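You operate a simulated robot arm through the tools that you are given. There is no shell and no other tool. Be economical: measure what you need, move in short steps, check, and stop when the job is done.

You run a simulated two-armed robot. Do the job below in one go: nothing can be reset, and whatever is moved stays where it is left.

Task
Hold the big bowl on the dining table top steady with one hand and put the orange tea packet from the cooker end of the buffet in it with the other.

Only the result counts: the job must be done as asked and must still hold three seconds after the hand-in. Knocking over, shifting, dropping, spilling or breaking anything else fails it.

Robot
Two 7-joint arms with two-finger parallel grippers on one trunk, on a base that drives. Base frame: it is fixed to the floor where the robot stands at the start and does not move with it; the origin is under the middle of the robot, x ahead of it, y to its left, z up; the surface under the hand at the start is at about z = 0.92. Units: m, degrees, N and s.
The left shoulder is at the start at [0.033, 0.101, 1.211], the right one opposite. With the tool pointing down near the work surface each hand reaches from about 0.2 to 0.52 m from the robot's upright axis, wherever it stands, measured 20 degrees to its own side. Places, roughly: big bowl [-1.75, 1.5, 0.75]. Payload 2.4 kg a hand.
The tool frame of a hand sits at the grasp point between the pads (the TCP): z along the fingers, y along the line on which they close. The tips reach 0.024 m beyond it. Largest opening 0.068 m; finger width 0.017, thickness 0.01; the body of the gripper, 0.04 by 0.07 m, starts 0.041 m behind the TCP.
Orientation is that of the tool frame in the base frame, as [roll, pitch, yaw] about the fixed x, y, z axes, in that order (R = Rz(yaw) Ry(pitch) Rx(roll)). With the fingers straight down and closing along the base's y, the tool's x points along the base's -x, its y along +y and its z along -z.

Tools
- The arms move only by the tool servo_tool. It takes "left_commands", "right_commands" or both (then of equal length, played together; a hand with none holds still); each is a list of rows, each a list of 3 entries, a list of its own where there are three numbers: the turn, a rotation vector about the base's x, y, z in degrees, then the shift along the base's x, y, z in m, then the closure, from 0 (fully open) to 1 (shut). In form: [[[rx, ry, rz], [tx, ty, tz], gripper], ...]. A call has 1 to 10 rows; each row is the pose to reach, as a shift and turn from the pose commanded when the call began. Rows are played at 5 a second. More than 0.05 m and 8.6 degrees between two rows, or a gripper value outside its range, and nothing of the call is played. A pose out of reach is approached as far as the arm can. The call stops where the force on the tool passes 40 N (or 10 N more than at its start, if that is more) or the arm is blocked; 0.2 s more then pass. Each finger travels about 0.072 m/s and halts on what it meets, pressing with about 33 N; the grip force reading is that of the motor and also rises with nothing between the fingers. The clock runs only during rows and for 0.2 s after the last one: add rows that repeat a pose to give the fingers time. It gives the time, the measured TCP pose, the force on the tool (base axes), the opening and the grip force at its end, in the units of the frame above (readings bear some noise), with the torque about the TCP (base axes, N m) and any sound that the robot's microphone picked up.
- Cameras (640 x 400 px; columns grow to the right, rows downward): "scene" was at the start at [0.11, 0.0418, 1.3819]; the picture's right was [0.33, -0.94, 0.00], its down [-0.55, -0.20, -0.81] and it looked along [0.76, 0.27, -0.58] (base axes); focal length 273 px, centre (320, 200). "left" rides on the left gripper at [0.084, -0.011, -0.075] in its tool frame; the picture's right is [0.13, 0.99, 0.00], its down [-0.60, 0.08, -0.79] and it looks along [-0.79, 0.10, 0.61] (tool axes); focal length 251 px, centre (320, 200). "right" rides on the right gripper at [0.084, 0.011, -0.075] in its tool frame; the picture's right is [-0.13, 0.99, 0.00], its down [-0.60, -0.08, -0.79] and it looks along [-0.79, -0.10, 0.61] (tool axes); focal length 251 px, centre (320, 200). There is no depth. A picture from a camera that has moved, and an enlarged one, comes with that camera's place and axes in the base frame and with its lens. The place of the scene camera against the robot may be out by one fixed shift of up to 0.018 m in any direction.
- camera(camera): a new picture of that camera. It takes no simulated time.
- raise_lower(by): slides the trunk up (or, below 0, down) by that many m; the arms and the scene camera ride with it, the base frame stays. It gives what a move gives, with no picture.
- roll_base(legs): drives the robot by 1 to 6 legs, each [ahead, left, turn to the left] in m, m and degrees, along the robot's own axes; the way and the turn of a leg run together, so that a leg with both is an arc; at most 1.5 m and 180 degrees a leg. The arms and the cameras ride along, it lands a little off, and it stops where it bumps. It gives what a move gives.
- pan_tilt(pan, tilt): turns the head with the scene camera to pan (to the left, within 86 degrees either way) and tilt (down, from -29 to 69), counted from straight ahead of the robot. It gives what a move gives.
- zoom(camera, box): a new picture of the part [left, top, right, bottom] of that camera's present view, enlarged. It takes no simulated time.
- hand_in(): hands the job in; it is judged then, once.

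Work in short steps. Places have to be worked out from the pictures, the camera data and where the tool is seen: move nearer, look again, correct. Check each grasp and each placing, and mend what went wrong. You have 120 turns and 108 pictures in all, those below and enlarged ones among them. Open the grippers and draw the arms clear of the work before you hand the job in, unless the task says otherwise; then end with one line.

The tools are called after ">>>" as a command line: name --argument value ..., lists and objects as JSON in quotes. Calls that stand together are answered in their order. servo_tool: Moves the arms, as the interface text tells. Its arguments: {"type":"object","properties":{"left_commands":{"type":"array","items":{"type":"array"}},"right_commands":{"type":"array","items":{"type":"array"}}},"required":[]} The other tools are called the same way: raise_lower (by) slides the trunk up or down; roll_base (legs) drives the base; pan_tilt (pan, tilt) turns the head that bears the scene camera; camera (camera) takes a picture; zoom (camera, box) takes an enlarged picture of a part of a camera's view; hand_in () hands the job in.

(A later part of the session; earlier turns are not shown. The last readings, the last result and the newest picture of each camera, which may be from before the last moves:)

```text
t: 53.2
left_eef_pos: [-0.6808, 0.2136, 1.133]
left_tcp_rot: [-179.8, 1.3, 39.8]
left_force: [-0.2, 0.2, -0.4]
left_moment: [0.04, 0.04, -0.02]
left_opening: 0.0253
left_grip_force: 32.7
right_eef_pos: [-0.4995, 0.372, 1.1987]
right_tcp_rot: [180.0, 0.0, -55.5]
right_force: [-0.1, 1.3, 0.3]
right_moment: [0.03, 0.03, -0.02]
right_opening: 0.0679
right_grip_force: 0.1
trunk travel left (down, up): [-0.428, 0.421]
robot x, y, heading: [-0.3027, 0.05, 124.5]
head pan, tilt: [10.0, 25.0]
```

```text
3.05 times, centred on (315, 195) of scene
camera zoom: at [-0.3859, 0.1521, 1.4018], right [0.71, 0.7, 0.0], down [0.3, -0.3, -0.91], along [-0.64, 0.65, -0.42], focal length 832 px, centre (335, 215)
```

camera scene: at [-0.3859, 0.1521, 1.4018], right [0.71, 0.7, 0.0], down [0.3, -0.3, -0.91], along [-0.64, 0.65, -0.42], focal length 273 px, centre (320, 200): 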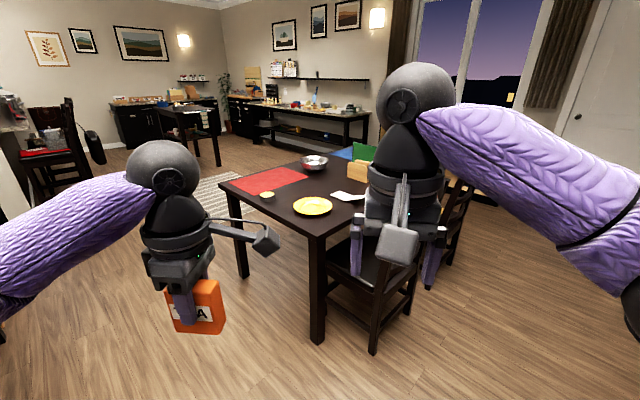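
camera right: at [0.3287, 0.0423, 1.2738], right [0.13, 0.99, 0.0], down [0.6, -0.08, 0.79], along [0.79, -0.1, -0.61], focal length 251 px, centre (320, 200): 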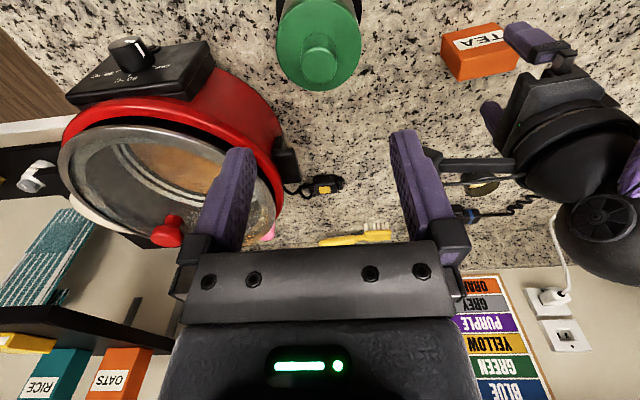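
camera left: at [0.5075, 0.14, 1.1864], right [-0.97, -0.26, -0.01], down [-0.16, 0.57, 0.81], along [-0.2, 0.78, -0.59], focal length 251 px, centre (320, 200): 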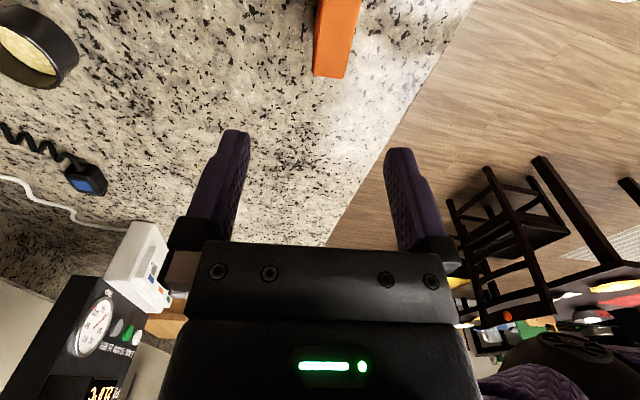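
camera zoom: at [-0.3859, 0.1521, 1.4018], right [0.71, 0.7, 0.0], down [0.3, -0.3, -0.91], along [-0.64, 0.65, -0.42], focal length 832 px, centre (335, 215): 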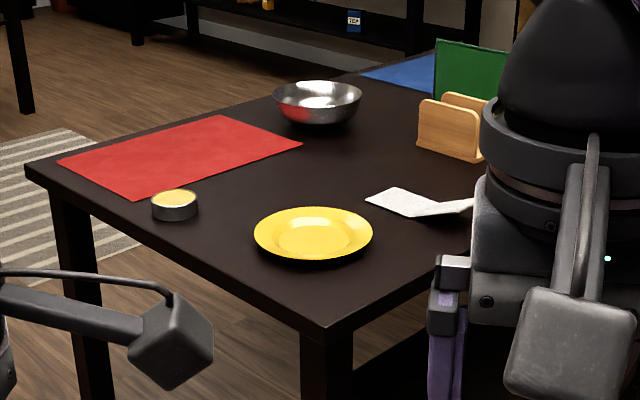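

The bowl stands near the table's far (−x) edge: table spans x≈−2.03…−1.12 from y≈0.88 onward, with chairs on the +x side. I'll go round by the −x side: face +y and strafe left along y≈0.3.

>>> roll_base --legs '[[0, 0, -34], [0.22, 0, 0], [0, 1.2, 0]]'

>>> pan_tilt --pan 55 --tilt 25

>>> camera --camera "scene"

>>> pan_tilt --pan 0 --tilt 30

>>> camera --camera "scene"

```text
t: 62.1
left_eef_pos: [-1.7452, 0.5725, 1.1333]
left_tcp_rot: [-179.8, 1.3, 7.3]
left_force: [0.2, 0.1, 0.2]
left_moment: [-0.01, 0.0, 0.01]
left_opening: 0.0253
left_grip_force: 32.6
right_eef_pos: [-1.5073, 0.6088, 1.198]
right_tcp_rot: [180.0, 0.0, -87.9]
right_force: [-0.9, 0.1, 0.5]
right_moment: [-0.02, -0.02, 0.02]
right_opening: 0.0681
right_grip_force: 0.0
trunk travel left (down, up): [-0.428, 0.421]
robot x, y, heading: [-1.5163, 0.2331, 92.1]
head pan, tilt: [10.0, 25.0]
```

```text
t: 63.3
left_eef_pos: [-1.7447, 0.5722, 1.1321]
left_tcp_rot: [-179.8, 1.3, 7.3]
left_force: [0.6, 0.0, 0.5]
left_moment: [-0.01, -0.01, 0.05]
left_opening: 0.0254
left_grip_force: 32.9
right_eef_pos: [-1.5079, 0.6101, 1.1981]
right_tcp_rot: [180.0, -0.1, -87.9]
right_force: [-0.3, -0.3, 0.0]
right_moment: [0.0, 0.0, 0.02]
right_opening: 0.0682
right_grip_force: 0.0
trunk travel left (down, up): [-0.428, 0.421]
robot x, y, heading: [-1.5138, 0.2349, 92.1]
head pan, tilt: [55.0, 25.0]
```

```text
75 pictures are left
camera scene: at [-1.5949, 0.3239, 1.4019], right [0.54, 0.84, 0.0], down [0.35, -0.23, -0.91], along [-0.76, 0.49, -0.42], focal length 273 px, centre (320, 200)
```

scene: 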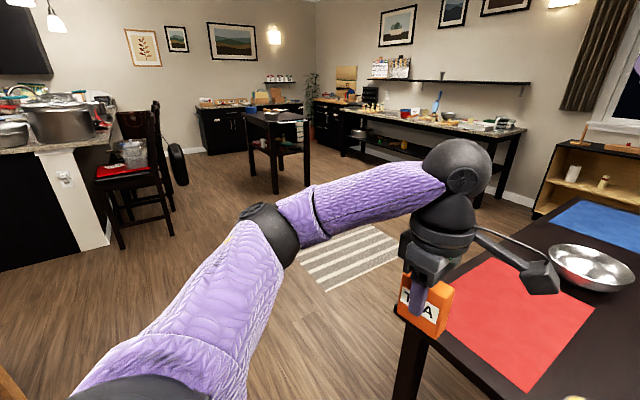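

```text
t: 64.5
left_eef_pos: [-1.7441, 0.5727, 1.1316]
left_tcp_rot: [-179.9, 1.2, 7.4]
left_force: [-1.1, 1.1, -0.7]
left_moment: [-0.01, 0.01, 0.01]
left_opening: 0.0252
left_grip_force: 33.3
right_eef_pos: [-1.5086, 0.6097, 1.2]
right_tcp_rot: [-180.0, 0.0, -88.0]
right_force: [-0.2, -0.6, 0.9]
right_moment: [0.0, -0.01, 0.03]
right_opening: 0.068
right_grip_force: 0.1
trunk travel left (down, up): [-0.428, 0.421]
robot x, y, heading: [-1.516, 0.2312, 92.1]
head pan, tilt: [0.0, 30.0]
```

```text
74 pictures are left
camera scene: at [-1.5209, 0.3641, 1.3939], right [1.0, 0.04, 0.0], down [0.02, -0.5, -0.87], along [-0.03, 0.87, -0.5], focal length 273 px, centre (320, 200)
```

scene: 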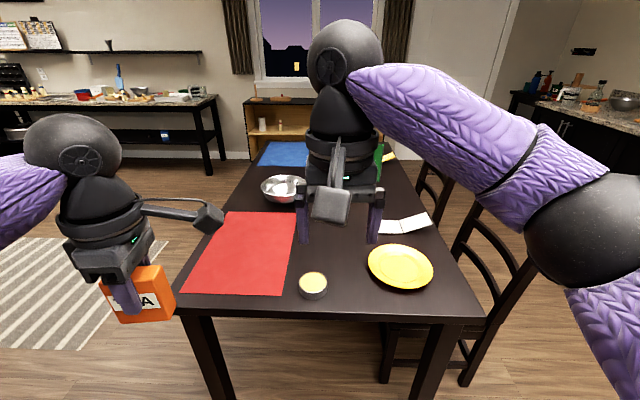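

Bowl judged at about (−1.74, 1.53), 0.2 m across; the table's left edge is x≈−1.93 and that side is free. I strafe further left, go ahead alongside the table, and turn to face +x.

>>> roll_base --legs '[[0, 0, -2], [0, 1.08, 0], [1.28, 0, 0], [0, 0, -90]]'

>>> pan_tilt --pan 0 --tilt 40

>>> camera --camera "scene"

```text
t: 80.2
left_eef_pos: [-2.2809, 1.7531, 1.1336]
left_tcp_rot: [-179.8, 1.4, -80.6]
left_force: [0.1, 0.0, -0.8]
left_moment: [-0.01, -0.01, 0.03]
left_opening: 0.025
left_grip_force: 32.7
right_eef_pos: [-2.2362, 1.5178, 1.1992]
right_tcp_rot: [-179.9, -0.1, -175.9]
right_force: [-0.3, 0.2, 0.0]
right_moment: [0.0, -0.02, -0.01]
right_opening: 0.068
right_grip_force: 0.0
trunk travel left (down, up): [-0.428, 0.421]
robot x, y, heading: [-2.6103, 1.5133, 4.2]
head pan, tilt: [0.0, 30.0]
```

```text
t: 80.9
left_eef_pos: [-2.2815, 1.7539, 1.1327]
left_tcp_rot: [-179.9, 1.3, -80.7]
left_force: [0.1, -0.4, -0.5]
left_moment: [0.0, 0.02, 0.0]
left_opening: 0.0251
left_grip_force: 33.1
right_eef_pos: [-2.2351, 1.5184, 1.1984]
right_tcp_rot: [179.9, 0.0, -175.8]
right_force: [-0.5, 0.4, 0.3]
right_moment: [-0.04, -0.03, 0.02]
right_opening: 0.0679
right_grip_force: 0.0
trunk travel left (down, up): [-0.428, 0.421]
robot x, y, heading: [-2.613, 1.5132, 4.2]
head pan, tilt: [0.0, 40.0]
```

```text
73 pictures are left
camera scene: at [-2.4993, 1.5322, 1.3786], right [0.07, -1.0, 0.0], down [-0.64, -0.05, -0.77], along [0.76, 0.05, -0.64], focal length 273 px, centre (320, 200)
```

scene: 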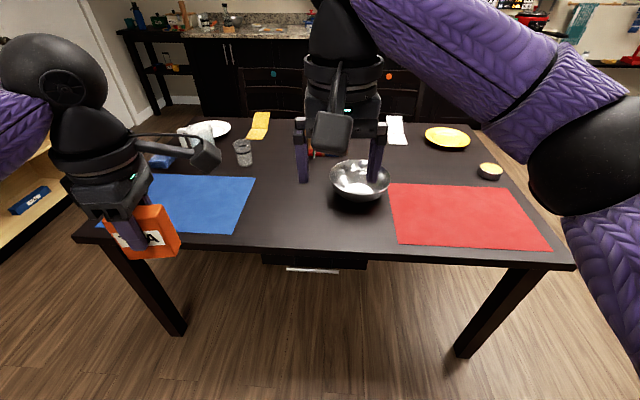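

Bowl seen ahead slightly right. First I turn the left hand back so it closes sideways (camera toward me), in free space.

>>> servo_tool --left_commands '[[[0, 0, -4], [0, 0, 0], 1], [[0, 0, -10], [0, 0, 0], 1], [[0, 0, -16], [0, 0, 0], 1], [[0, 0, -22], [0, 0, 0], 1], [[0, 0, -28], [0, 0, 0], 1], [[0, 0, -34], [0, 0, 0], 1], [[0, 0, -40], [0, 0, 0], 1], [[0, 0, -46], [0, 0, 0], 1], [[0, 0, -51], [0, 0, 0], 1], [[0, 0, -54], [0, 0, 0], 1]]'

>>> servo_tool --left_commands '[[[0, 0, -4], [0, 0, 0], 1], [[0, 0, -10], [0, 0, 0], 1], [[0, 0, -16], [0, 0, 0], 1], [[0, 0, -22], [0, 0, 0], 1], [[0, 0, -28], [0, 0, 0], 1], [[0, 0, -34], [0, 0, 0], 1], [[0, 0, -39], [0, 0, 0], 1], [[0, 0, -41.5], [0, 0, 0], 1]]'

>>> roll_base --legs '[[0, 0, -4], [0.36, -0.03, 0]]'

>>> camera --camera "scene"

>>> camera --camera "right"

>>> camera --camera "left"

```text
t: 83.1
left_eef_pos: [-2.2814, 1.7527, 1.1326]
left_tcp_rot: [-179.8, 1.4, -134.8]
left_force: [-0.1, 0.3, -0.8]
left_moment: [0.0, -0.01, -0.01]
left_opening: 0.0254
left_grip_force: 32.9
right_eef_pos: [-2.2346, 1.5169, 1.1995]
right_tcp_rot: [-179.9, 0.0, -175.8]
right_force: [0.3, 0.4, -0.4]
right_moment: [-0.02, -0.02, 0.03]
right_opening: 0.068
right_grip_force: 0.0
trunk travel left (down, up): [-0.428, 0.421]
robot x, y, heading: [-2.6095, 1.5111, 3.9]
head pan, tilt: [0.0, 40.0]
```

```text
t: 84.9
left_eef_pos: [-2.2807, 1.7526, 1.1334]
left_tcp_rot: [-179.8, 1.4, -176.3]
left_force: [0.2, -0.2, -0.3]
left_moment: [-0.01, 0.02, -0.05]
left_opening: 0.0252
left_grip_force: 33.0
right_eef_pos: [-2.2346, 1.5186, 1.1987]
right_tcp_rot: [180.0, -0.1, -175.9]
right_force: [-0.1, 0.1, 1.0]
right_moment: [-0.04, -0.02, 0.01]
right_opening: 0.0681
right_grip_force: 0.2
trunk travel left (down, up): [-0.428, 0.421]
robot x, y, heading: [-2.613, 1.5134, 4.0]
head pan, tilt: [0.0, 40.0]
```

```text
t: 87.7
left_eef_pos: [-1.8934, 1.695, 1.1321]
left_tcp_rot: [-179.8, 1.2, 179.6]
left_force: [0.6, -0.5, -1.4]
left_moment: [0.0, 0.02, 0.0]
left_opening: 0.0252
left_grip_force: 33.3
right_eef_pos: [-1.8654, 1.4578, 1.1989]
right_tcp_rot: [179.9, 0.0, 179.8]
right_force: [0.0, 0.7, -0.5]
right_moment: [0.01, -0.04, 0.01]
right_opening: 0.0681
right_grip_force: 0.1
trunk travel left (down, up): [-0.428, 0.421]
robot x, y, heading: [-2.2395, 1.4788, -0.2]
head pan, tilt: [0.0, 40.0]
```

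```text
72 pictures are left
camera scene: at [-2.1284, 1.4921, 1.3785], right [0.0, -1.0, 0.0], down [-0.64, 0.0, -0.77], along [0.77, 0.0, -0.64], focal length 273 px, centre (320, 200)
```

scene: 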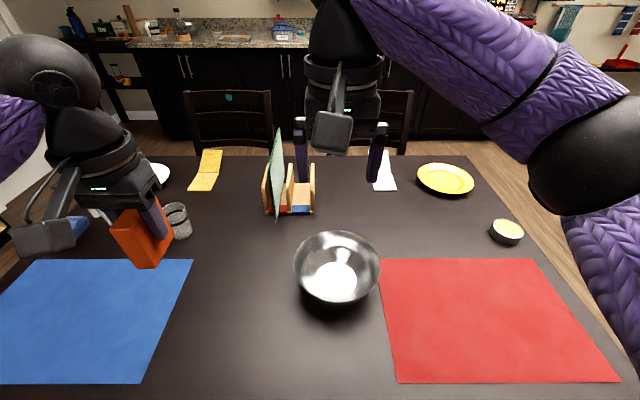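

```text
71 pictures are left
camera right: at [-1.95, 1.4696, 1.2737], right [0.13, 0.99, 0.0], down [0.6, -0.08, 0.79], along [0.79, -0.1, -0.61], focal length 251 px, centre (320, 200)
```

right: 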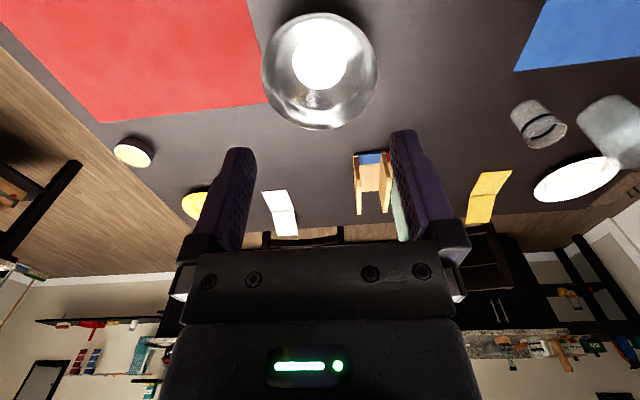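

```text
70 pictures are left
camera left: at [-1.9788, 1.6865, 1.2054], right [-0.12, 0.99, -0.01], down [0.59, 0.08, 0.81], along [0.8, 0.09, -0.59], focal length 251 px, centre (320, 200)
```

left: 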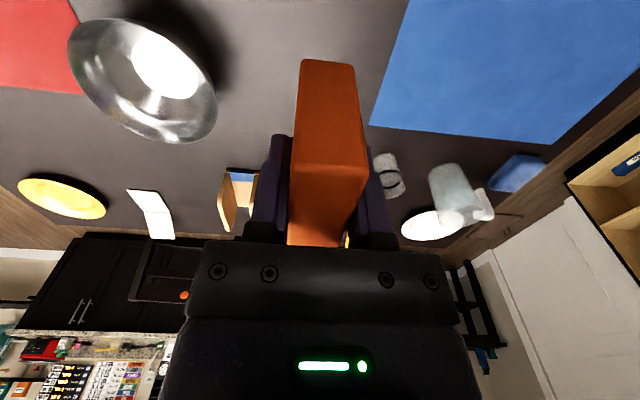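

Triangulating: bowl rim centre ≈ (−1.749, 1.444), rim z ≈ 0.845, diameter ≈ 0.195. I move 6 cm closer and 2.5 cm right, then lower the trunk.

>>> roll_base --legs '[[0.06, -0.02, 0]]'

>>> raise_lower --by -0.13

>>> pan_tilt --pan 0 --tilt 50

>>> camera --camera "scene"

>>> camera --camera "right"

>>> camera --camera "left"

```text
t: 88.7
left_eef_pos: [-1.8324, 1.6765, 1.1321]
left_tcp_rot: [-179.8, 1.2, 179.6]
left_force: [0.1, -0.1, -0.3]
left_moment: [0.0, 0.02, 0.01]
left_opening: 0.0251
left_grip_force: 33.1
right_eef_pos: [-1.8053, 1.4381, 1.1997]
right_tcp_rot: [-180.0, 0.0, 179.9]
right_force: [-0.1, -0.1, 0.9]
right_moment: [0.0, 0.02, 0.03]
right_opening: 0.0679
right_grip_force: 0.0
trunk travel left (down, up): [-0.428, 0.421]
robot x, y, heading: [-2.1813, 1.4542, -0.2]
head pan, tilt: [0.0, 40.0]
```

```text
t: 90.3
left_eef_pos: [-1.8343, 1.676, 1.0039]
left_tcp_rot: [-179.8, 1.3, 179.7]
left_force: [-0.5, -0.4, 0.0]
left_moment: [-0.01, -0.02, 0.0]
left_opening: 0.0251
left_grip_force: 33.4
right_eef_pos: [-1.8064, 1.4383, 1.0699]
right_tcp_rot: [179.9, 0.0, 179.7]
right_force: [1.0, 0.6, 0.0]
right_moment: [0.02, 0.01, 0.02]
right_opening: 0.0679
right_grip_force: 0.2
trunk travel left (down, up): [-0.298, 0.551]
robot x, y, heading: [-2.1806, 1.459, -0.2]
head pan, tilt: [0.0, 40.0]
```

```text
t: 91.0
left_eef_pos: [-1.8341, 1.6764, 1.0029]
left_tcp_rot: [-179.8, 1.3, 179.5]
left_force: [0.9, 0.7, 0.2]
left_moment: [-0.01, -0.05, 0.0]
left_opening: 0.0252
left_grip_force: 32.7
right_eef_pos: [-1.805, 1.4379, 1.069]
right_tcp_rot: [180.0, 0.1, 179.9]
right_force: [0.8, 0.2, -0.9]
right_moment: [-0.02, -0.01, 0.0]
right_opening: 0.068
right_grip_force: 0.0
trunk travel left (down, up): [-0.298, 0.551]
robot x, y, heading: [-2.1807, 1.4607, 0.2]
head pan, tilt: [0.0, 50.0]
```

```text
69 pictures are left
camera scene: at [-2.0558, 1.472, 1.2333], right [0.0, -1.0, 0.0], down [-0.77, 0.0, -0.64], along [0.64, 0.0, -0.77], focal length 273 px, centre (320, 200)
```

scene: 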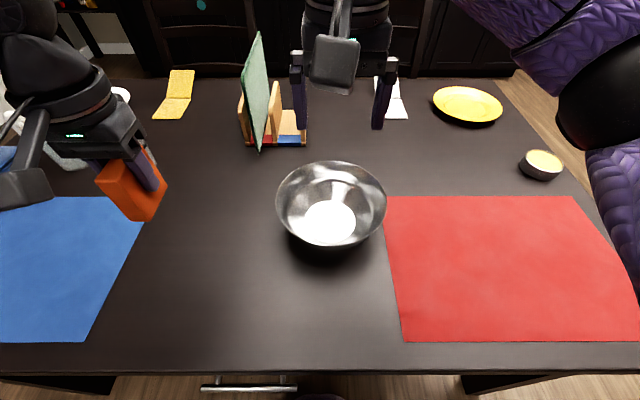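

```text
68 pictures are left
camera right: at [-1.8906, 1.4496, 1.1438], right [0.13, 0.99, 0.0], down [0.6, -0.08, 0.79], along [0.79, -0.1, -0.61], focal length 251 px, centre (320, 200)
```

right: 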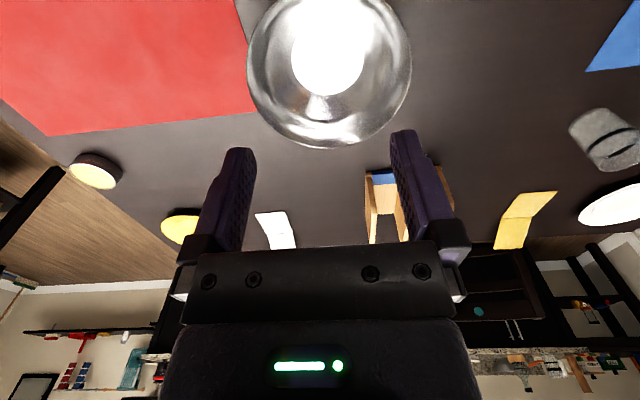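

```text
67 pictures are left
camera left: at [-1.9195, 1.6665, 1.0756], right [-0.12, 0.99, -0.01], down [0.59, 0.08, 0.81], along [0.8, 0.1, -0.59], focal length 251 px, centre (320, 200)
```

left: 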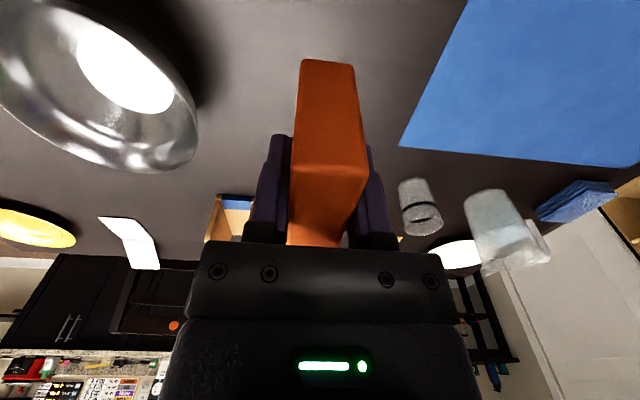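

Rim refined: centre (−1.747, 1.443, 0.85), radius 0.096. I bring the right hand, tilted 20° to match the wall slope, to a point just above the rim's right side.

>>> servo_tool --right_commands '[[[3, 0, 0], [0.01, -0.02, -0.01], 0], [[6, 0, 0], [0.02, -0.04, -0.03], 0], [[10, 0, 0], [0.03, -0.06, -0.05], 0], [[13, 0, 0], [0.04, -0.08, -0.08], 0], [[16, 0, 0], [0.05, -0.1, -0.1], 0], [[20, 0, 0], [0.058, -0.118, -0.12], 0]]'

>>> camera --camera "scene"

>>> camera --camera "right"

>>> camera --camera "left"

```text
t: 92.4
left_eef_pos: [-1.8347, 1.6747, 1.0025]
left_tcp_rot: [-179.8, 1.2, 179.6]
left_force: [0.0, -0.2, -0.9]
left_moment: [0.0, 0.0, 0.0]
left_opening: 0.0252
left_grip_force: 32.9
right_eef_pos: [-1.7471, 1.3204, 0.9455]
right_tcp_rot: [160.0, 0.0, 179.8]
right_force: [0.1, 0.1, 0.0]
right_moment: [-0.02, -0.02, -0.03]
right_opening: 0.068
right_grip_force: 0.2
trunk travel left (down, up): [-0.298, 0.551]
robot x, y, heading: [-2.1783, 1.4573, 0.2]
head pan, tilt: [0.0, 50.0]
```

```text
66 pictures are left
camera scene: at [-2.0558, 1.4719, 1.2332], right [0.0, -1.0, 0.0], down [-0.77, 0.0, -0.64], along [0.64, 0.0, -0.77], focal length 273 px, centre (320, 200)
```

scene: 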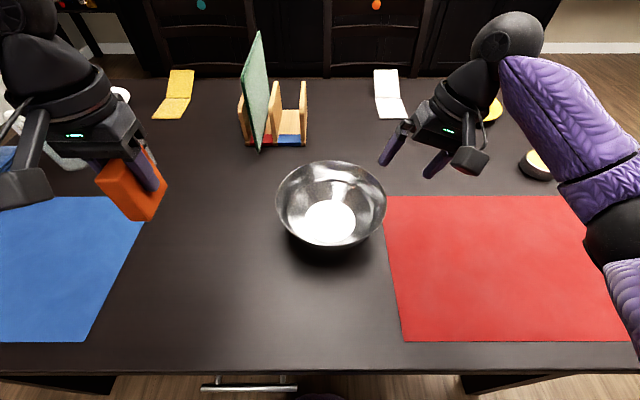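

```text
65 pictures are left
camera right: at [-1.8317, 1.3049, 1.0207], right [0.13, 0.93, 0.34], down [0.6, -0.35, 0.72], along [0.79, 0.11, -0.61], focal length 251 px, centre (320, 200)
```

right: 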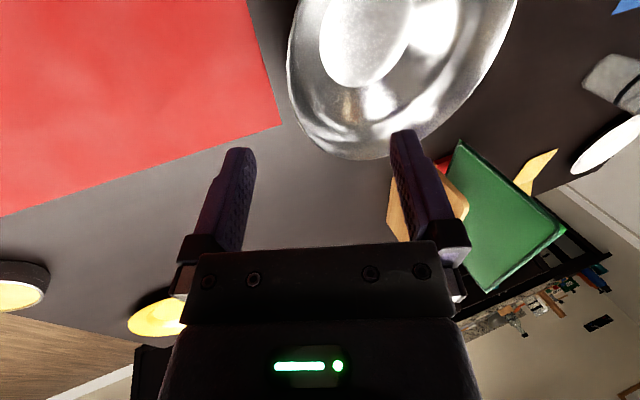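

```text
64 pictures are left
camera left: at [-1.9195, 1.6664, 1.0756], right [-0.12, 0.99, -0.01], down [0.59, 0.08, 0.81], along [0.8, 0.1, -0.59], focal length 251 px, centre (320, 200)
```

left: 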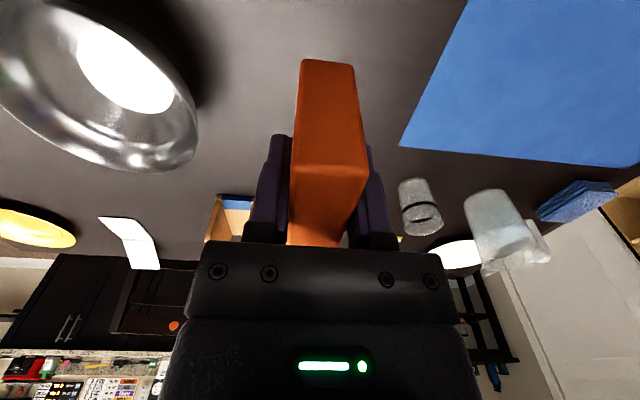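

Tilt works. I descend part way, with fingertips just above the rim, and check.

>>> servo_tool --right_commands '[[[0, 0, 0], [0, 0.006, -0.02], 0], [[0, 0, 0], [0, 0.012, -0.04], 0], [[0, 0, 0], [0, 0.016, -0.055], 0]]'

>>> zoom --camera "scene" --box '[250, 110, 450, 260]'

>>> camera --camera "right"

```text
t: 93.2
left_eef_pos: [-1.8337, 1.6762, 1.0025]
left_tcp_rot: [-179.8, 1.4, 179.5]
left_force: [0.4, 0.8, 0.1]
left_moment: [-0.04, 0.0, 0.0]
left_opening: 0.0253
left_grip_force: 33.3
right_eef_pos: [-1.746, 1.3361, 0.8925]
right_tcp_rot: [160.0, 0.0, 179.9]
right_force: [-0.1, 0.3, 0.2]
right_moment: [-0.02, 0.01, -0.01]
right_opening: 0.068
right_grip_force: 0.0
trunk travel left (down, up): [-0.298, 0.551]
robot x, y, heading: [-2.1806, 1.4612, -0.1]
head pan, tilt: [0.0, 50.0]
```

```text
2.67 times, centred on (350, 185) of scene
camera zoom: at [-2.0558, 1.4719, 1.2332], right [0.0, -1.0, 0.0], down [-0.77, 0.0, -0.64], along [0.64, 0.0, -0.77], focal length 728 px, centre (240, 240)
```

zoom: 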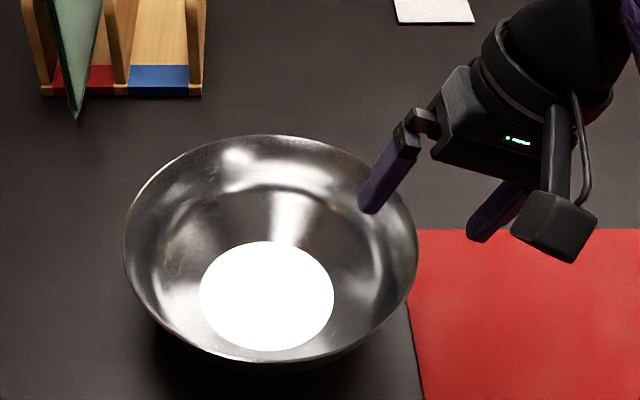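

```text
62 pictures are left
camera right: at [-1.8319, 1.3206, 0.9673], right [0.13, 0.93, 0.34], down [0.6, -0.35, 0.72], along [0.79, 0.11, -0.61], focal length 251 px, centre (320, 200)
```

right: 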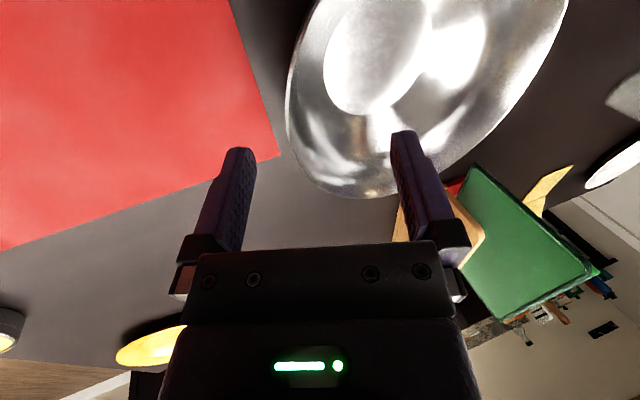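

Fingers straddle the right rim nicely. I descend the remaining 5 cm and half-close.

>>> servo_tool --right_commands '[[[0, 0, 0], [0, 0.005, -0.02], 0], [[0, 0, 0], [0, 0.01, -0.035], 0], [[0, 0, 0], [0, 0.015, -0.05], 0], [[0, 0, 0], [0, 0.015, -0.05], 0.2], [[0, 0, 0], [0, 0.015, -0.05], 0.4], [[0, 0, 0], [0, 0.015, -0.05], 0.6]]'

>>> zoom --camera "scene" --box '[250, 110, 450, 260]'

>>> zoom --camera "right" --box '[160, 60, 480, 260]'

```text
t: 94.6
left_eef_pos: [-1.833, 1.6745, 1.0025]
left_tcp_rot: [-179.8, 1.3, 179.6]
left_force: [-0.8, 0.2, -0.1]
left_moment: [0.02, 0.04, -0.02]
left_opening: 0.0251
left_grip_force: 33.0
right_eef_pos: [-1.7475, 1.3498, 0.8426]
right_tcp_rot: [160.0, 0.1, 179.9]
right_force: [0.2, -1.2, -0.8]
right_moment: [0.02, 0.0, 0.01]
right_opening: 0.028
right_grip_force: 0.1
trunk travel left (down, up): [-0.298, 0.551]
robot x, y, heading: [-2.1836, 1.4607, -0.2]
head pan, tilt: [0.0, 50.0]
```

```text
2.67 times, centred on (350, 185) of scene
camera zoom: at [-2.0558, 1.4718, 1.2332], right [0.0, -1.0, 0.0], down [-0.77, 0.0, -0.64], along [0.64, 0.0, -0.77], focal length 728 px, centre (240, 240)
```

zoom: 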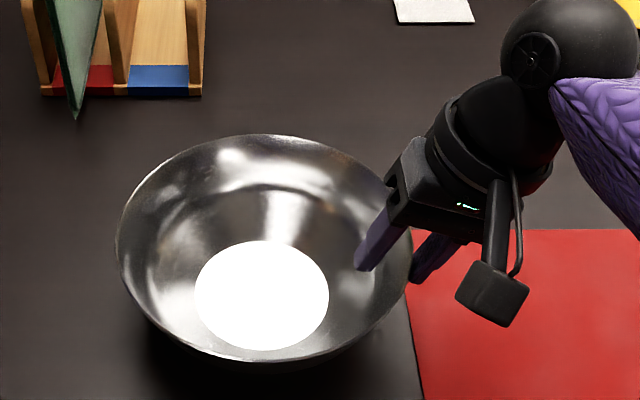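

```text
2.00 times, centred on (320, 160) of right
camera zoom: at [-1.8324, 1.3347, 0.9166], right [0.13, 0.93, 0.34], down [0.6, -0.35, 0.72], along [0.79, 0.11, -0.61], focal length 503 px, centre (320, 280)
```

zoom: 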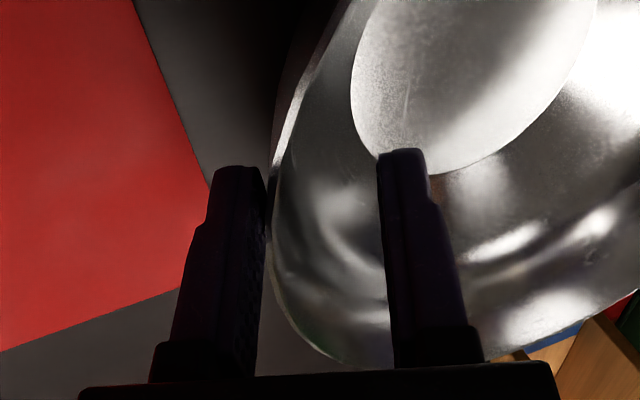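

The outer finger has just touched and nudged the bowl ~2 mm. I shift the hand 12 mm outward so the wall is centred, then close gently.

>>> servo_tool --right_commands '[[[0, 0, 0], [0, -0.006, -0.002], 0.6], [[0, 0, 0], [0, -0.0115, -0.004], 0.6], [[0, 0, 0], [0, -0.0115, -0.004], 0.7], [[0, 0, 0], [0, -0.0115, -0.004], 0.8]]'

>>> zoom --camera "right" --box '[160, 60, 480, 260]'

>>> zoom --camera "scene" --box '[250, 110, 450, 260]'

```text
t: 95.6
left_eef_pos: [-1.834, 1.6753, 1.002]
left_tcp_rot: [-179.7, 1.3, 179.6]
left_force: [0.4, -0.1, 0.0]
left_moment: [-0.01, 0.01, -0.01]
left_opening: 0.0251
left_grip_force: 32.8
right_eef_pos: [-1.749, 1.3404, 0.8391]
right_tcp_rot: [160.0, 0.0, 179.9]
right_force: [0.4, 1.4, 0.2]
right_moment: [0.07, -0.03, -0.02]
right_opening: 0.0148
right_grip_force: 1.3
trunk travel left (down, up): [-0.298, 0.551]
robot x, y, heading: [-2.1816, 1.4571, -0.0]
head pan, tilt: [0.0, 50.0]
```

```text
2.00 times, centred on (320, 160) of right
camera zoom: at [-1.8333, 1.3255, 0.9138], right [0.13, 0.93, 0.34], down [0.6, -0.35, 0.72], along [0.79, 0.11, -0.61], focal length 503 px, centre (320, 280)
```

zoom: 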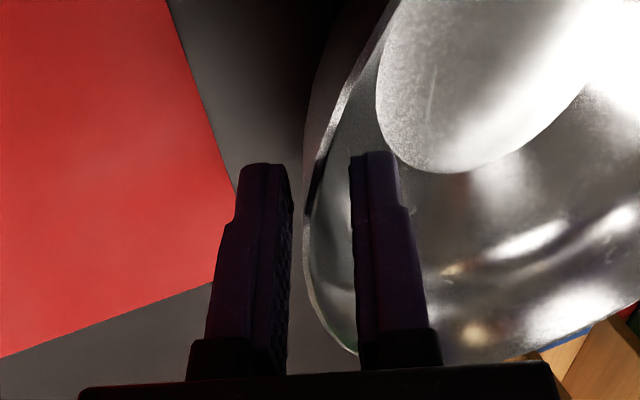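

```text
2.67 times, centred on (350, 185) of scene
camera zoom: at [-2.0558, 1.4721, 1.2332], right [0.0, -1.0, 0.0], down [-0.77, 0.0, -0.64], along [0.64, 0.0, -0.77], focal length 728 px, centre (240, 240)
```

zoom: 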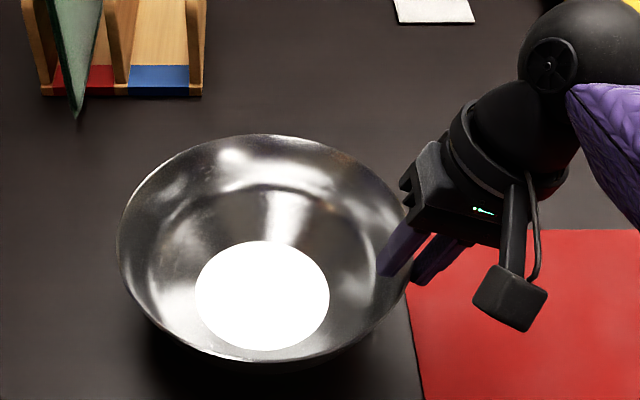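

Well centred. I close onto the wall step by step.

>>> servo_tool --right_commands '[[[0, 0, 0], [0, 0, 0], 0.85], [[0, 0, 0], [0, 0, 0], 0.9], [[0, 0, 0], [0, 0, 0], 0.95], [[0, 0, 0], [0, 0, 0], 1], [[0, 0, 0], [0, 0, 0], 1]]'

>>> zoom --camera "right" --box '[160, 60, 480, 260]'

>>> camera --camera "scene"

```text
t: 96.8
left_eef_pos: [-1.8324, 1.6756, 1.0025]
left_tcp_rot: [-179.8, 1.3, 179.6]
left_force: [0.4, 0.2, 0.1]
left_moment: [0.0, 0.0, -0.01]
left_opening: 0.0252
left_grip_force: 33.1
right_eef_pos: [-1.7489, 1.3403, 0.8398]
right_tcp_rot: [160.0, -0.1, 179.8]
right_force: [2.7, 0.9, 6.3]
right_moment: [0.57, 0.01, -0.3]
right_opening: 0.0097
right_grip_force: 31.3
trunk travel left (down, up): [-0.298, 0.551]
robot x, y, heading: [-2.1825, 1.4619, -0.0]
head pan, tilt: [0.0, 50.0]
```

```text
2.00 times, centred on (320, 160) of right
camera zoom: at [-1.8332, 1.3254, 0.9139], right [0.13, 0.93, 0.34], down [0.6, -0.35, 0.72], along [0.79, 0.11, -0.61], focal length 503 px, centre (320, 280)
```

zoom: 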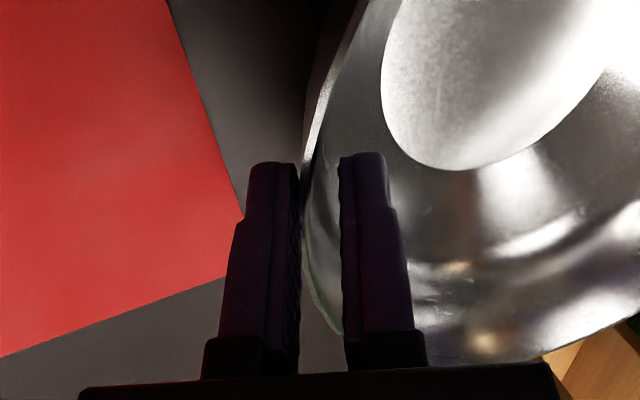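

```text
56 pictures are left
camera scene: at [-2.0559, 1.4721, 1.2333], right [0.0, -1.0, 0.0], down [-0.77, 0.0, -0.64], along [0.64, 0.0, -0.77], focal length 273 px, centre (320, 200)
```

scene: 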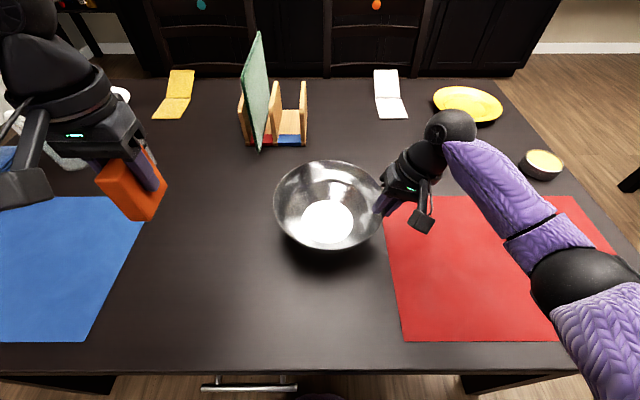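

The bowl is held level (31 N grip). Now I carry the packet over the bowl centre with the left hand at height.

>>> servo_tool --left_commands '[[[0, 0, 0], [0.01, -0.03, 0], 1], [[0, 0, 0], [0.02, -0.06, 0], 1], [[0, 0, 0], [0.03, -0.09, 0], 1], [[0, 0, 0], [0.045, -0.12, 0], 1], [[0, 0, 0], [0.06, -0.15, 0], 1], [[0, 0, 0], [0.075, -0.18, 0], 1], [[0, 0, 0], [0.085, -0.205, 0], 1], [[0, 0, 0], [0.087, -0.216, 0], 1]]'

>>> camera --camera "scene"

>>> camera --camera "left"

>>> camera --camera "right"

```text
t: 98.6
left_eef_pos: [-1.7436, 1.4609, 1.0039]
left_tcp_rot: [-179.7, 1.2, 179.7]
left_force: [-0.2, 0.4, -0.5]
left_moment: [-0.02, -0.02, 0.04]
left_opening: 0.0251
left_grip_force: 32.9
right_eef_pos: [-1.7485, 1.3404, 0.8393]
right_tcp_rot: [160.0, 0.0, 179.9]
right_force: [0.7, -0.1, 6.4]
right_moment: [0.48, 0.14, -0.13]
right_opening: 0.0094
right_grip_force: 31.5
trunk travel left (down, up): [-0.298, 0.551]
robot x, y, heading: [-2.1813, 1.4597, 0.1]
head pan, tilt: [0.0, 50.0]
```

```text
55 pictures are left
camera scene: at [-2.056, 1.4719, 1.2333], right [0.0, -1.0, 0.0], down [-0.77, 0.0, -0.64], along [0.64, 0.0, -0.77], focal length 273 px, centre (320, 200)
```

scene: 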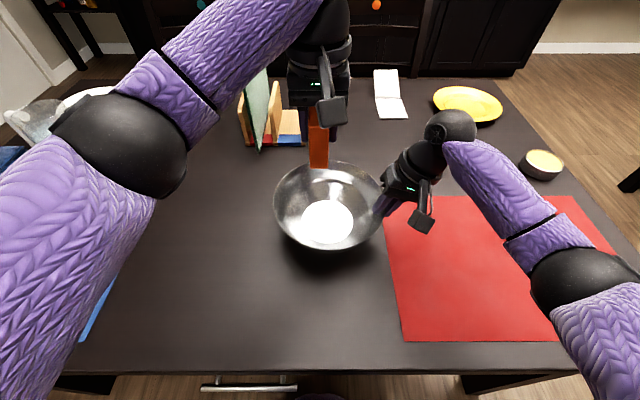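

```text
54 pictures are left
camera left: at [-1.8302, 1.4511, 1.077], right [-0.12, 0.99, -0.01], down [0.59, 0.08, 0.81], along [0.8, 0.1, -0.59], focal length 251 px, centre (320, 200)
```

left: 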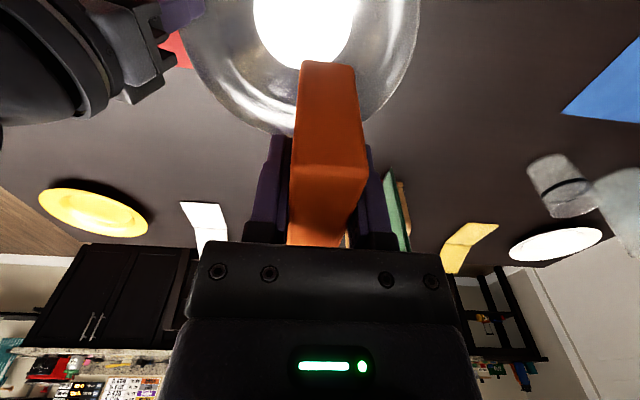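

```text
53 pictures are left
camera right: at [-1.8334, 1.3252, 0.9138], right [0.13, 0.93, 0.34], down [0.6, -0.35, 0.72], along [0.79, 0.11, -0.61], focal length 251 px, centre (320, 200)
```

right: 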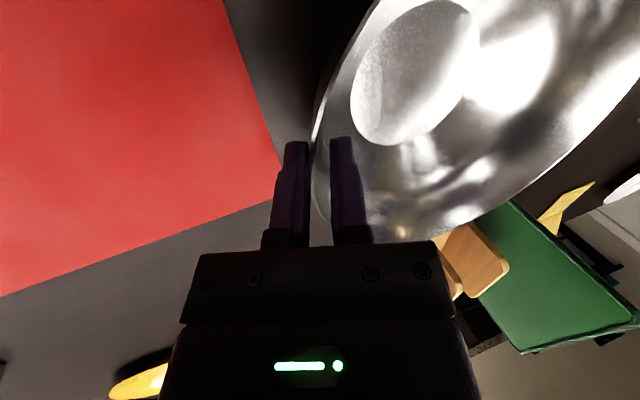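

The packet is above the bowl centre. I lower most of the way, then check.

>>> servo_tool --left_commands '[[[0, 0, 0], [0.003, -0.003, -0.03], 1], [[0, 0, 0], [0.005, -0.006, -0.06], 1], [[0, 0, 0], [0.005, -0.006, -0.09], 1], [[0, 0, 0], [0.005, -0.006, -0.12], 1], [[0, 0, 0], [0.005, -0.006, -0.14], 1]]'

>>> zoom --camera "scene" --box '[230, 80, 450, 260]'

>>> camera --camera "right"

>>> camera --camera "left"

```text
t: 99.8
left_eef_pos: [-1.7412, 1.4541, 0.862]
left_tcp_rot: [-179.8, 1.3, 179.6]
left_force: [-1.1, -0.3, -0.1]
left_moment: [-0.01, 0.02, 0.0]
left_opening: 0.0251
left_grip_force: 33.1
right_eef_pos: [-1.748, 1.3412, 0.84]
right_tcp_rot: [160.0, 0.0, 179.9]
right_force: [0.3, 1.3, 6.5]
right_moment: [0.51, 0.22, -0.1]
right_opening: 0.0097
right_grip_force: 31.5
trunk travel left (down, up): [-0.298, 0.551]
robot x, y, heading: [-2.1769, 1.4588, 0.0]
head pan, tilt: [0.0, 50.0]
```

```text
2.22 times, centred on (340, 170) of scene
camera zoom: at [-2.056, 1.4719, 1.2333], right [0.0, -1.0, 0.0], down [-0.77, 0.0, -0.64], along [0.64, 0.0, -0.77], focal length 606 px, centre (276, 267)
```

zoom: 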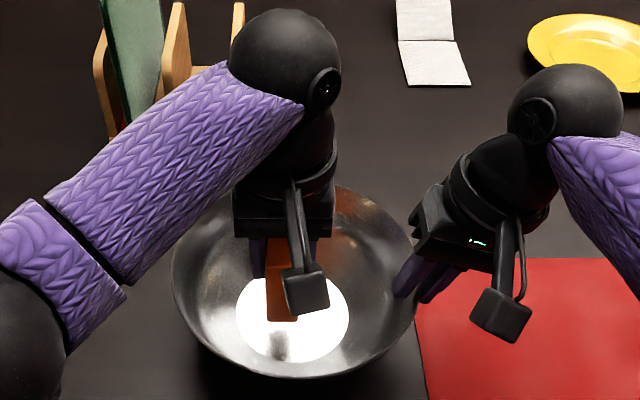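

```text
51 pictures are left
camera right: at [-1.8334, 1.3252, 0.9138], right [0.13, 0.93, 0.34], down [0.6, -0.35, 0.72], along [0.79, 0.11, -0.61], focal length 251 px, centre (320, 200)
```

right: 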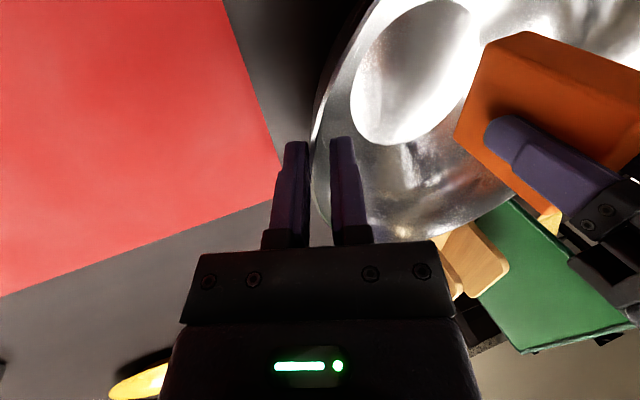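

```text
50 pictures are left
camera left: at [-1.8285, 1.4441, 0.9351], right [-0.12, 0.99, -0.01], down [0.59, 0.08, 0.81], along [0.8, 0.1, -0.59], focal length 251 px, centre (320, 200)
```

left: 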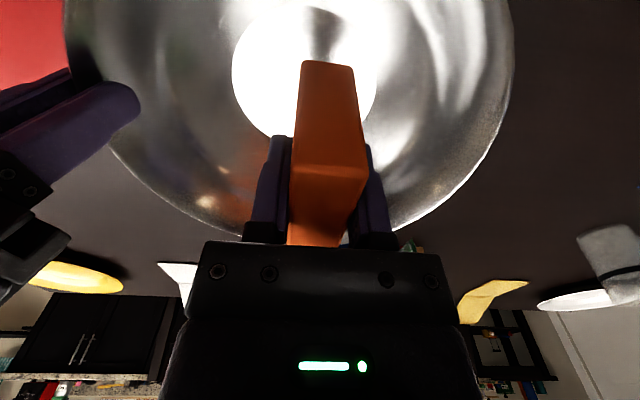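

The packet is inside the bowl's outline, above the floor. I lower slowly until it touches or reaches z≈0.83.

>>> servo_tool --left_commands '[[[0, 0, 0], [0, -0.004, -0.008], 1], [[0, 0, 0], [0, -0.004, -0.016], 1], [[0, 0, 0], [0, -0.004, -0.024], 1], [[0, 0, 0], [0, -0.004, -0.032], 1]]'

>>> zoom --camera "scene" --box '[230, 80, 450, 260]'

>>> camera --camera "right"

```text
t: 100.8
left_eef_pos: [-1.7425, 1.4484, 0.8319]
left_tcp_rot: [-179.8, 1.4, 179.7]
left_force: [0.7, -0.5, -0.1]
left_moment: [0.01, 0.03, 0.0]
left_opening: 0.0252
left_grip_force: 32.9
right_eef_pos: [-1.7479, 1.3415, 0.8391]
right_tcp_rot: [160.0, 0.0, 179.8]
right_force: [0.9, 0.8, 6.8]
right_moment: [0.53, 0.25, -0.1]
right_opening: 0.0097
right_grip_force: 31.3
trunk travel left (down, up): [-0.298, 0.551]
robot x, y, heading: [-2.1758, 1.458, -0.0]
head pan, tilt: [0.0, 50.0]
```

```text
2.22 times, centred on (340, 170) of scene
camera zoom: at [-2.0561, 1.4719, 1.2333], right [0.0, -1.0, 0.0], down [-0.77, 0.0, -0.64], along [0.64, 0.0, -0.77], focal length 606 px, centre (276, 267)
```

zoom: 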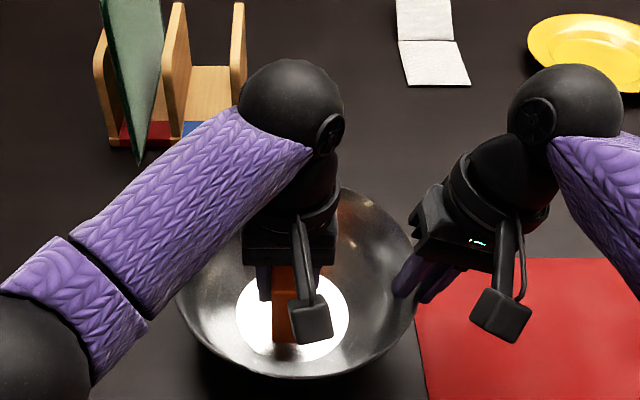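

```text
48 pictures are left
camera right: at [-1.8334, 1.3252, 0.9138], right [0.13, 0.93, 0.34], down [0.6, -0.35, 0.72], along [0.79, 0.11, -0.61], focal length 251 px, centre (320, 200)
```

right: 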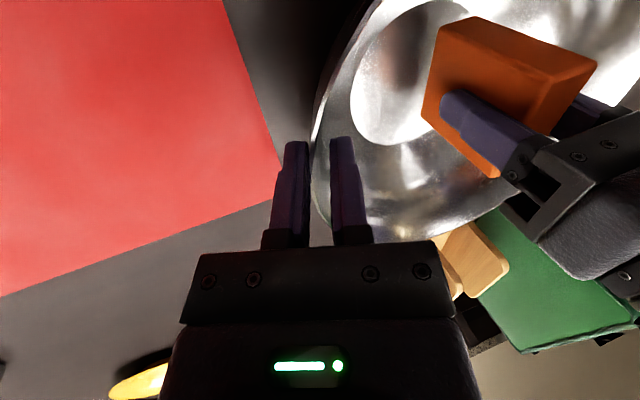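

No contact yet; bottom is perhaps 1–2 cm above the floor. I go a little lower in small steps.

>>> servo_tool --left_commands '[[[0, 0, 0], [0, 0, -0.004], 1], [[0, 0, 0], [0, 0, -0.008], 1], [[0, 0, 0], [0, 0, -0.012], 1]]'

>>> camera --camera "right"

```text
t: 101.6
left_eef_pos: [-1.7412, 1.4498, 0.8186]
left_tcp_rot: [-179.7, 1.2, 179.7]
left_force: [-0.5, 0.2, -0.8]
left_moment: [0.0, 0.02, -0.02]
left_opening: 0.0255
left_grip_force: 32.5
right_eef_pos: [-1.7488, 1.3402, 0.8394]
right_tcp_rot: [160.0, 0.0, 180.0]
right_force: [-0.2, 0.6, 5.8]
right_moment: [0.51, 0.21, -0.12]
right_opening: 0.0098
right_grip_force: 31.2
trunk travel left (down, up): [-0.298, 0.551]
robot x, y, heading: [-2.183, 1.4593, 0.0]
head pan, tilt: [0.0, 50.0]
```

```text
47 pictures are left
camera right: at [-1.8334, 1.3252, 0.9138], right [0.13, 0.93, 0.34], down [0.6, -0.35, 0.72], along [0.79, 0.11, -0.61], focal length 251 px, centre (320, 200)
```

right: 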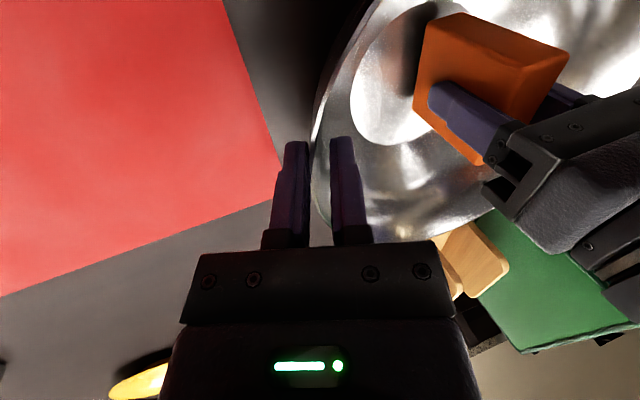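

Still no contact; I try 6 mm more in small steps, then open the left gripper.

>>> servo_tool --left_commands '[[[0, 0, 0], [0, 0, -0.003], 1], [[0, 0, 0], [0, 0, -0.006], 1], [[0, 0, 0], [0, 0, -0.006], 1]]'

>>> servo_tool --left_commands '[[[0, 0, 0], [0, 0, 0], 0.6], [[0, 0, 0], [0, 0, 0], 0.4], [[0, 0, 0], [0, 0, 0], 0.2], [[0, 0, 0], [0, 0, 0], 0.2]]'

>>> camera --camera "right"

>>> zoom --camera "scene" --box '[230, 80, 450, 260]'

```text
t: 102.4
left_eef_pos: [-1.7432, 1.4499, 0.812]
left_tcp_rot: [-179.8, 1.4, 179.6]
left_force: [-0.3, -0.2, -0.3]
left_moment: [-0.02, -0.03, 0.0]
left_opening: 0.0252
left_grip_force: 33.0
right_eef_pos: [-1.7498, 1.3408, 0.8402]
right_tcp_rot: [160.1, 0.0, 179.9]
right_force: [0.9, 0.6, 6.6]
right_moment: [0.53, 0.22, -0.08]
right_opening: 0.0099
right_grip_force: 31.1
trunk travel left (down, up): [-0.298, 0.551]
robot x, y, heading: [-2.1845, 1.4559, -0.3]
head pan, tilt: [0.0, 50.0]
```

```text
t: 103.4
left_eef_pos: [-1.7415, 1.449, 0.8133]
left_tcp_rot: [-179.8, 1.4, 179.6]
left_force: [-0.4, -0.4, 0.4]
left_moment: [0.02, 0.0, -0.03]
left_opening: 0.0542
left_grip_force: 0.1
right_eef_pos: [-1.7489, 1.3415, 0.8396]
right_tcp_rot: [160.0, 0.1, 179.9]
right_force: [0.5, 0.4, 6.0]
right_moment: [0.54, 0.28, -0.08]
right_opening: 0.0096
right_grip_force: 30.9
trunk travel left (down, up): [-0.298, 0.551]
robot x, y, heading: [-2.1823, 1.4582, -0.1]
head pan, tilt: [0.0, 50.0]
```

```text
46 pictures are left
camera right: at [-1.8335, 1.3252, 0.9139], right [0.13, 0.93, 0.34], down [0.6, -0.35, 0.72], along [0.79, 0.11, -0.61], focal length 251 px, centre (320, 200)
```

right: 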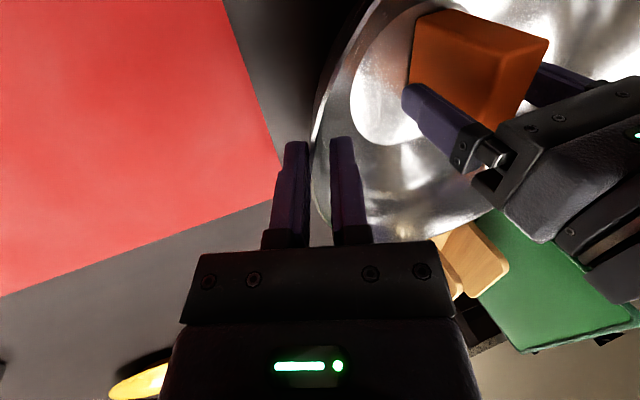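

```text
2.22 times, centred on (340, 170) of scene
camera zoom: at [-2.0561, 1.4719, 1.2333], right [0.0, -1.0, 0.0], down [-0.77, 0.0, -0.64], along [0.64, 0.0, -0.77], focal length 606 px, centre (276, 267)
```

zoom: 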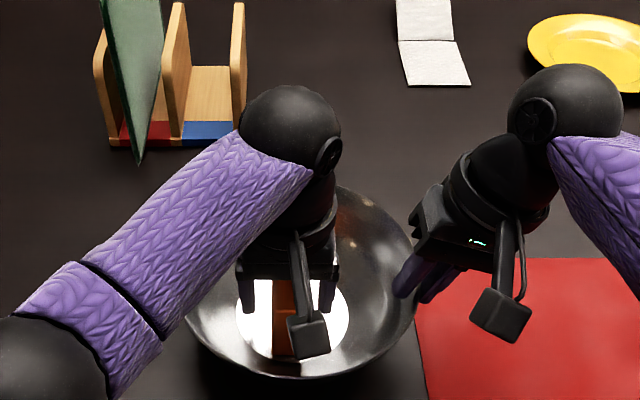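

Released, and the packet stands in the bowl. I raise the left hand straight up and away to the left, still holding the bowl.

>>> servo_tool --left_commands '[[[0, 0, 0], [0, 0, 0.02], 0.2], [[0, 0, 0], [0, 0, 0.05], 0.2], [[0, 0, 0], [0, 0, 0.09], 0.2], [[0, 0, 0], [0, 0, 0.13], 0.2], [[0, 0, 0], [0, 0.0, 0.17], 0.2], [[0, 0, 0], [-0.01, 0.04, 0.19], 0.2], [[0, 0, 0], [-0.03, 0.08, 0.19], 0.2], [[0, 0, 0], [-0.05, 0.12, 0.19], 0], [[0, 0, 0], [-0.07, 0.16, 0.19], 0], [[0, 0, 0], [-0.09, 0.2, 0.19], 0]]'

>>> camera --camera "scene"

```text
t: 105.6
left_eef_pos: [-1.8328, 1.6505, 1.0007]
left_tcp_rot: [-179.9, 1.3, 179.6]
left_force: [-0.1, 0.3, 0.1]
left_moment: [0.0, 0.0, 0.04]
left_opening: 0.0683
left_grip_force: 0.0
right_eef_pos: [-1.7488, 1.3397, 0.8405]
right_tcp_rot: [160.0, 0.0, 179.8]
right_force: [0.0, 0.6, 8.4]
right_moment: [0.7, 0.35, -0.04]
right_opening: 0.0096
right_grip_force: 30.4
trunk travel left (down, up): [-0.298, 0.551]
robot x, y, heading: [-2.1816, 1.4598, -0.0]
head pan, tilt: [0.0, 50.0]
```

```text
44 pictures are left
camera scene: at [-2.0562, 1.4718, 1.2333], right [0.0, -1.0, 0.0], down [-0.77, 0.0, -0.64], along [0.64, 0.0, -0.77], focal length 273 px, centre (320, 200)
```

scene: 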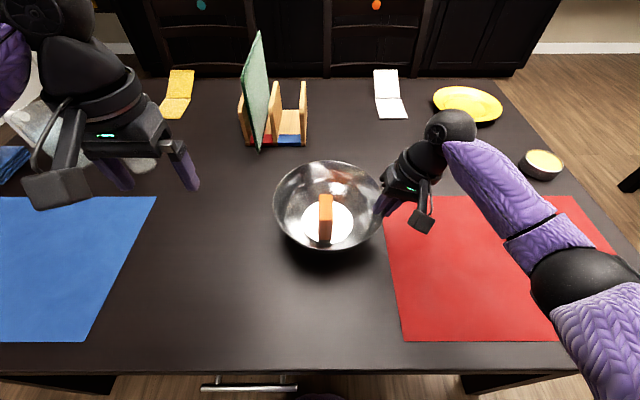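

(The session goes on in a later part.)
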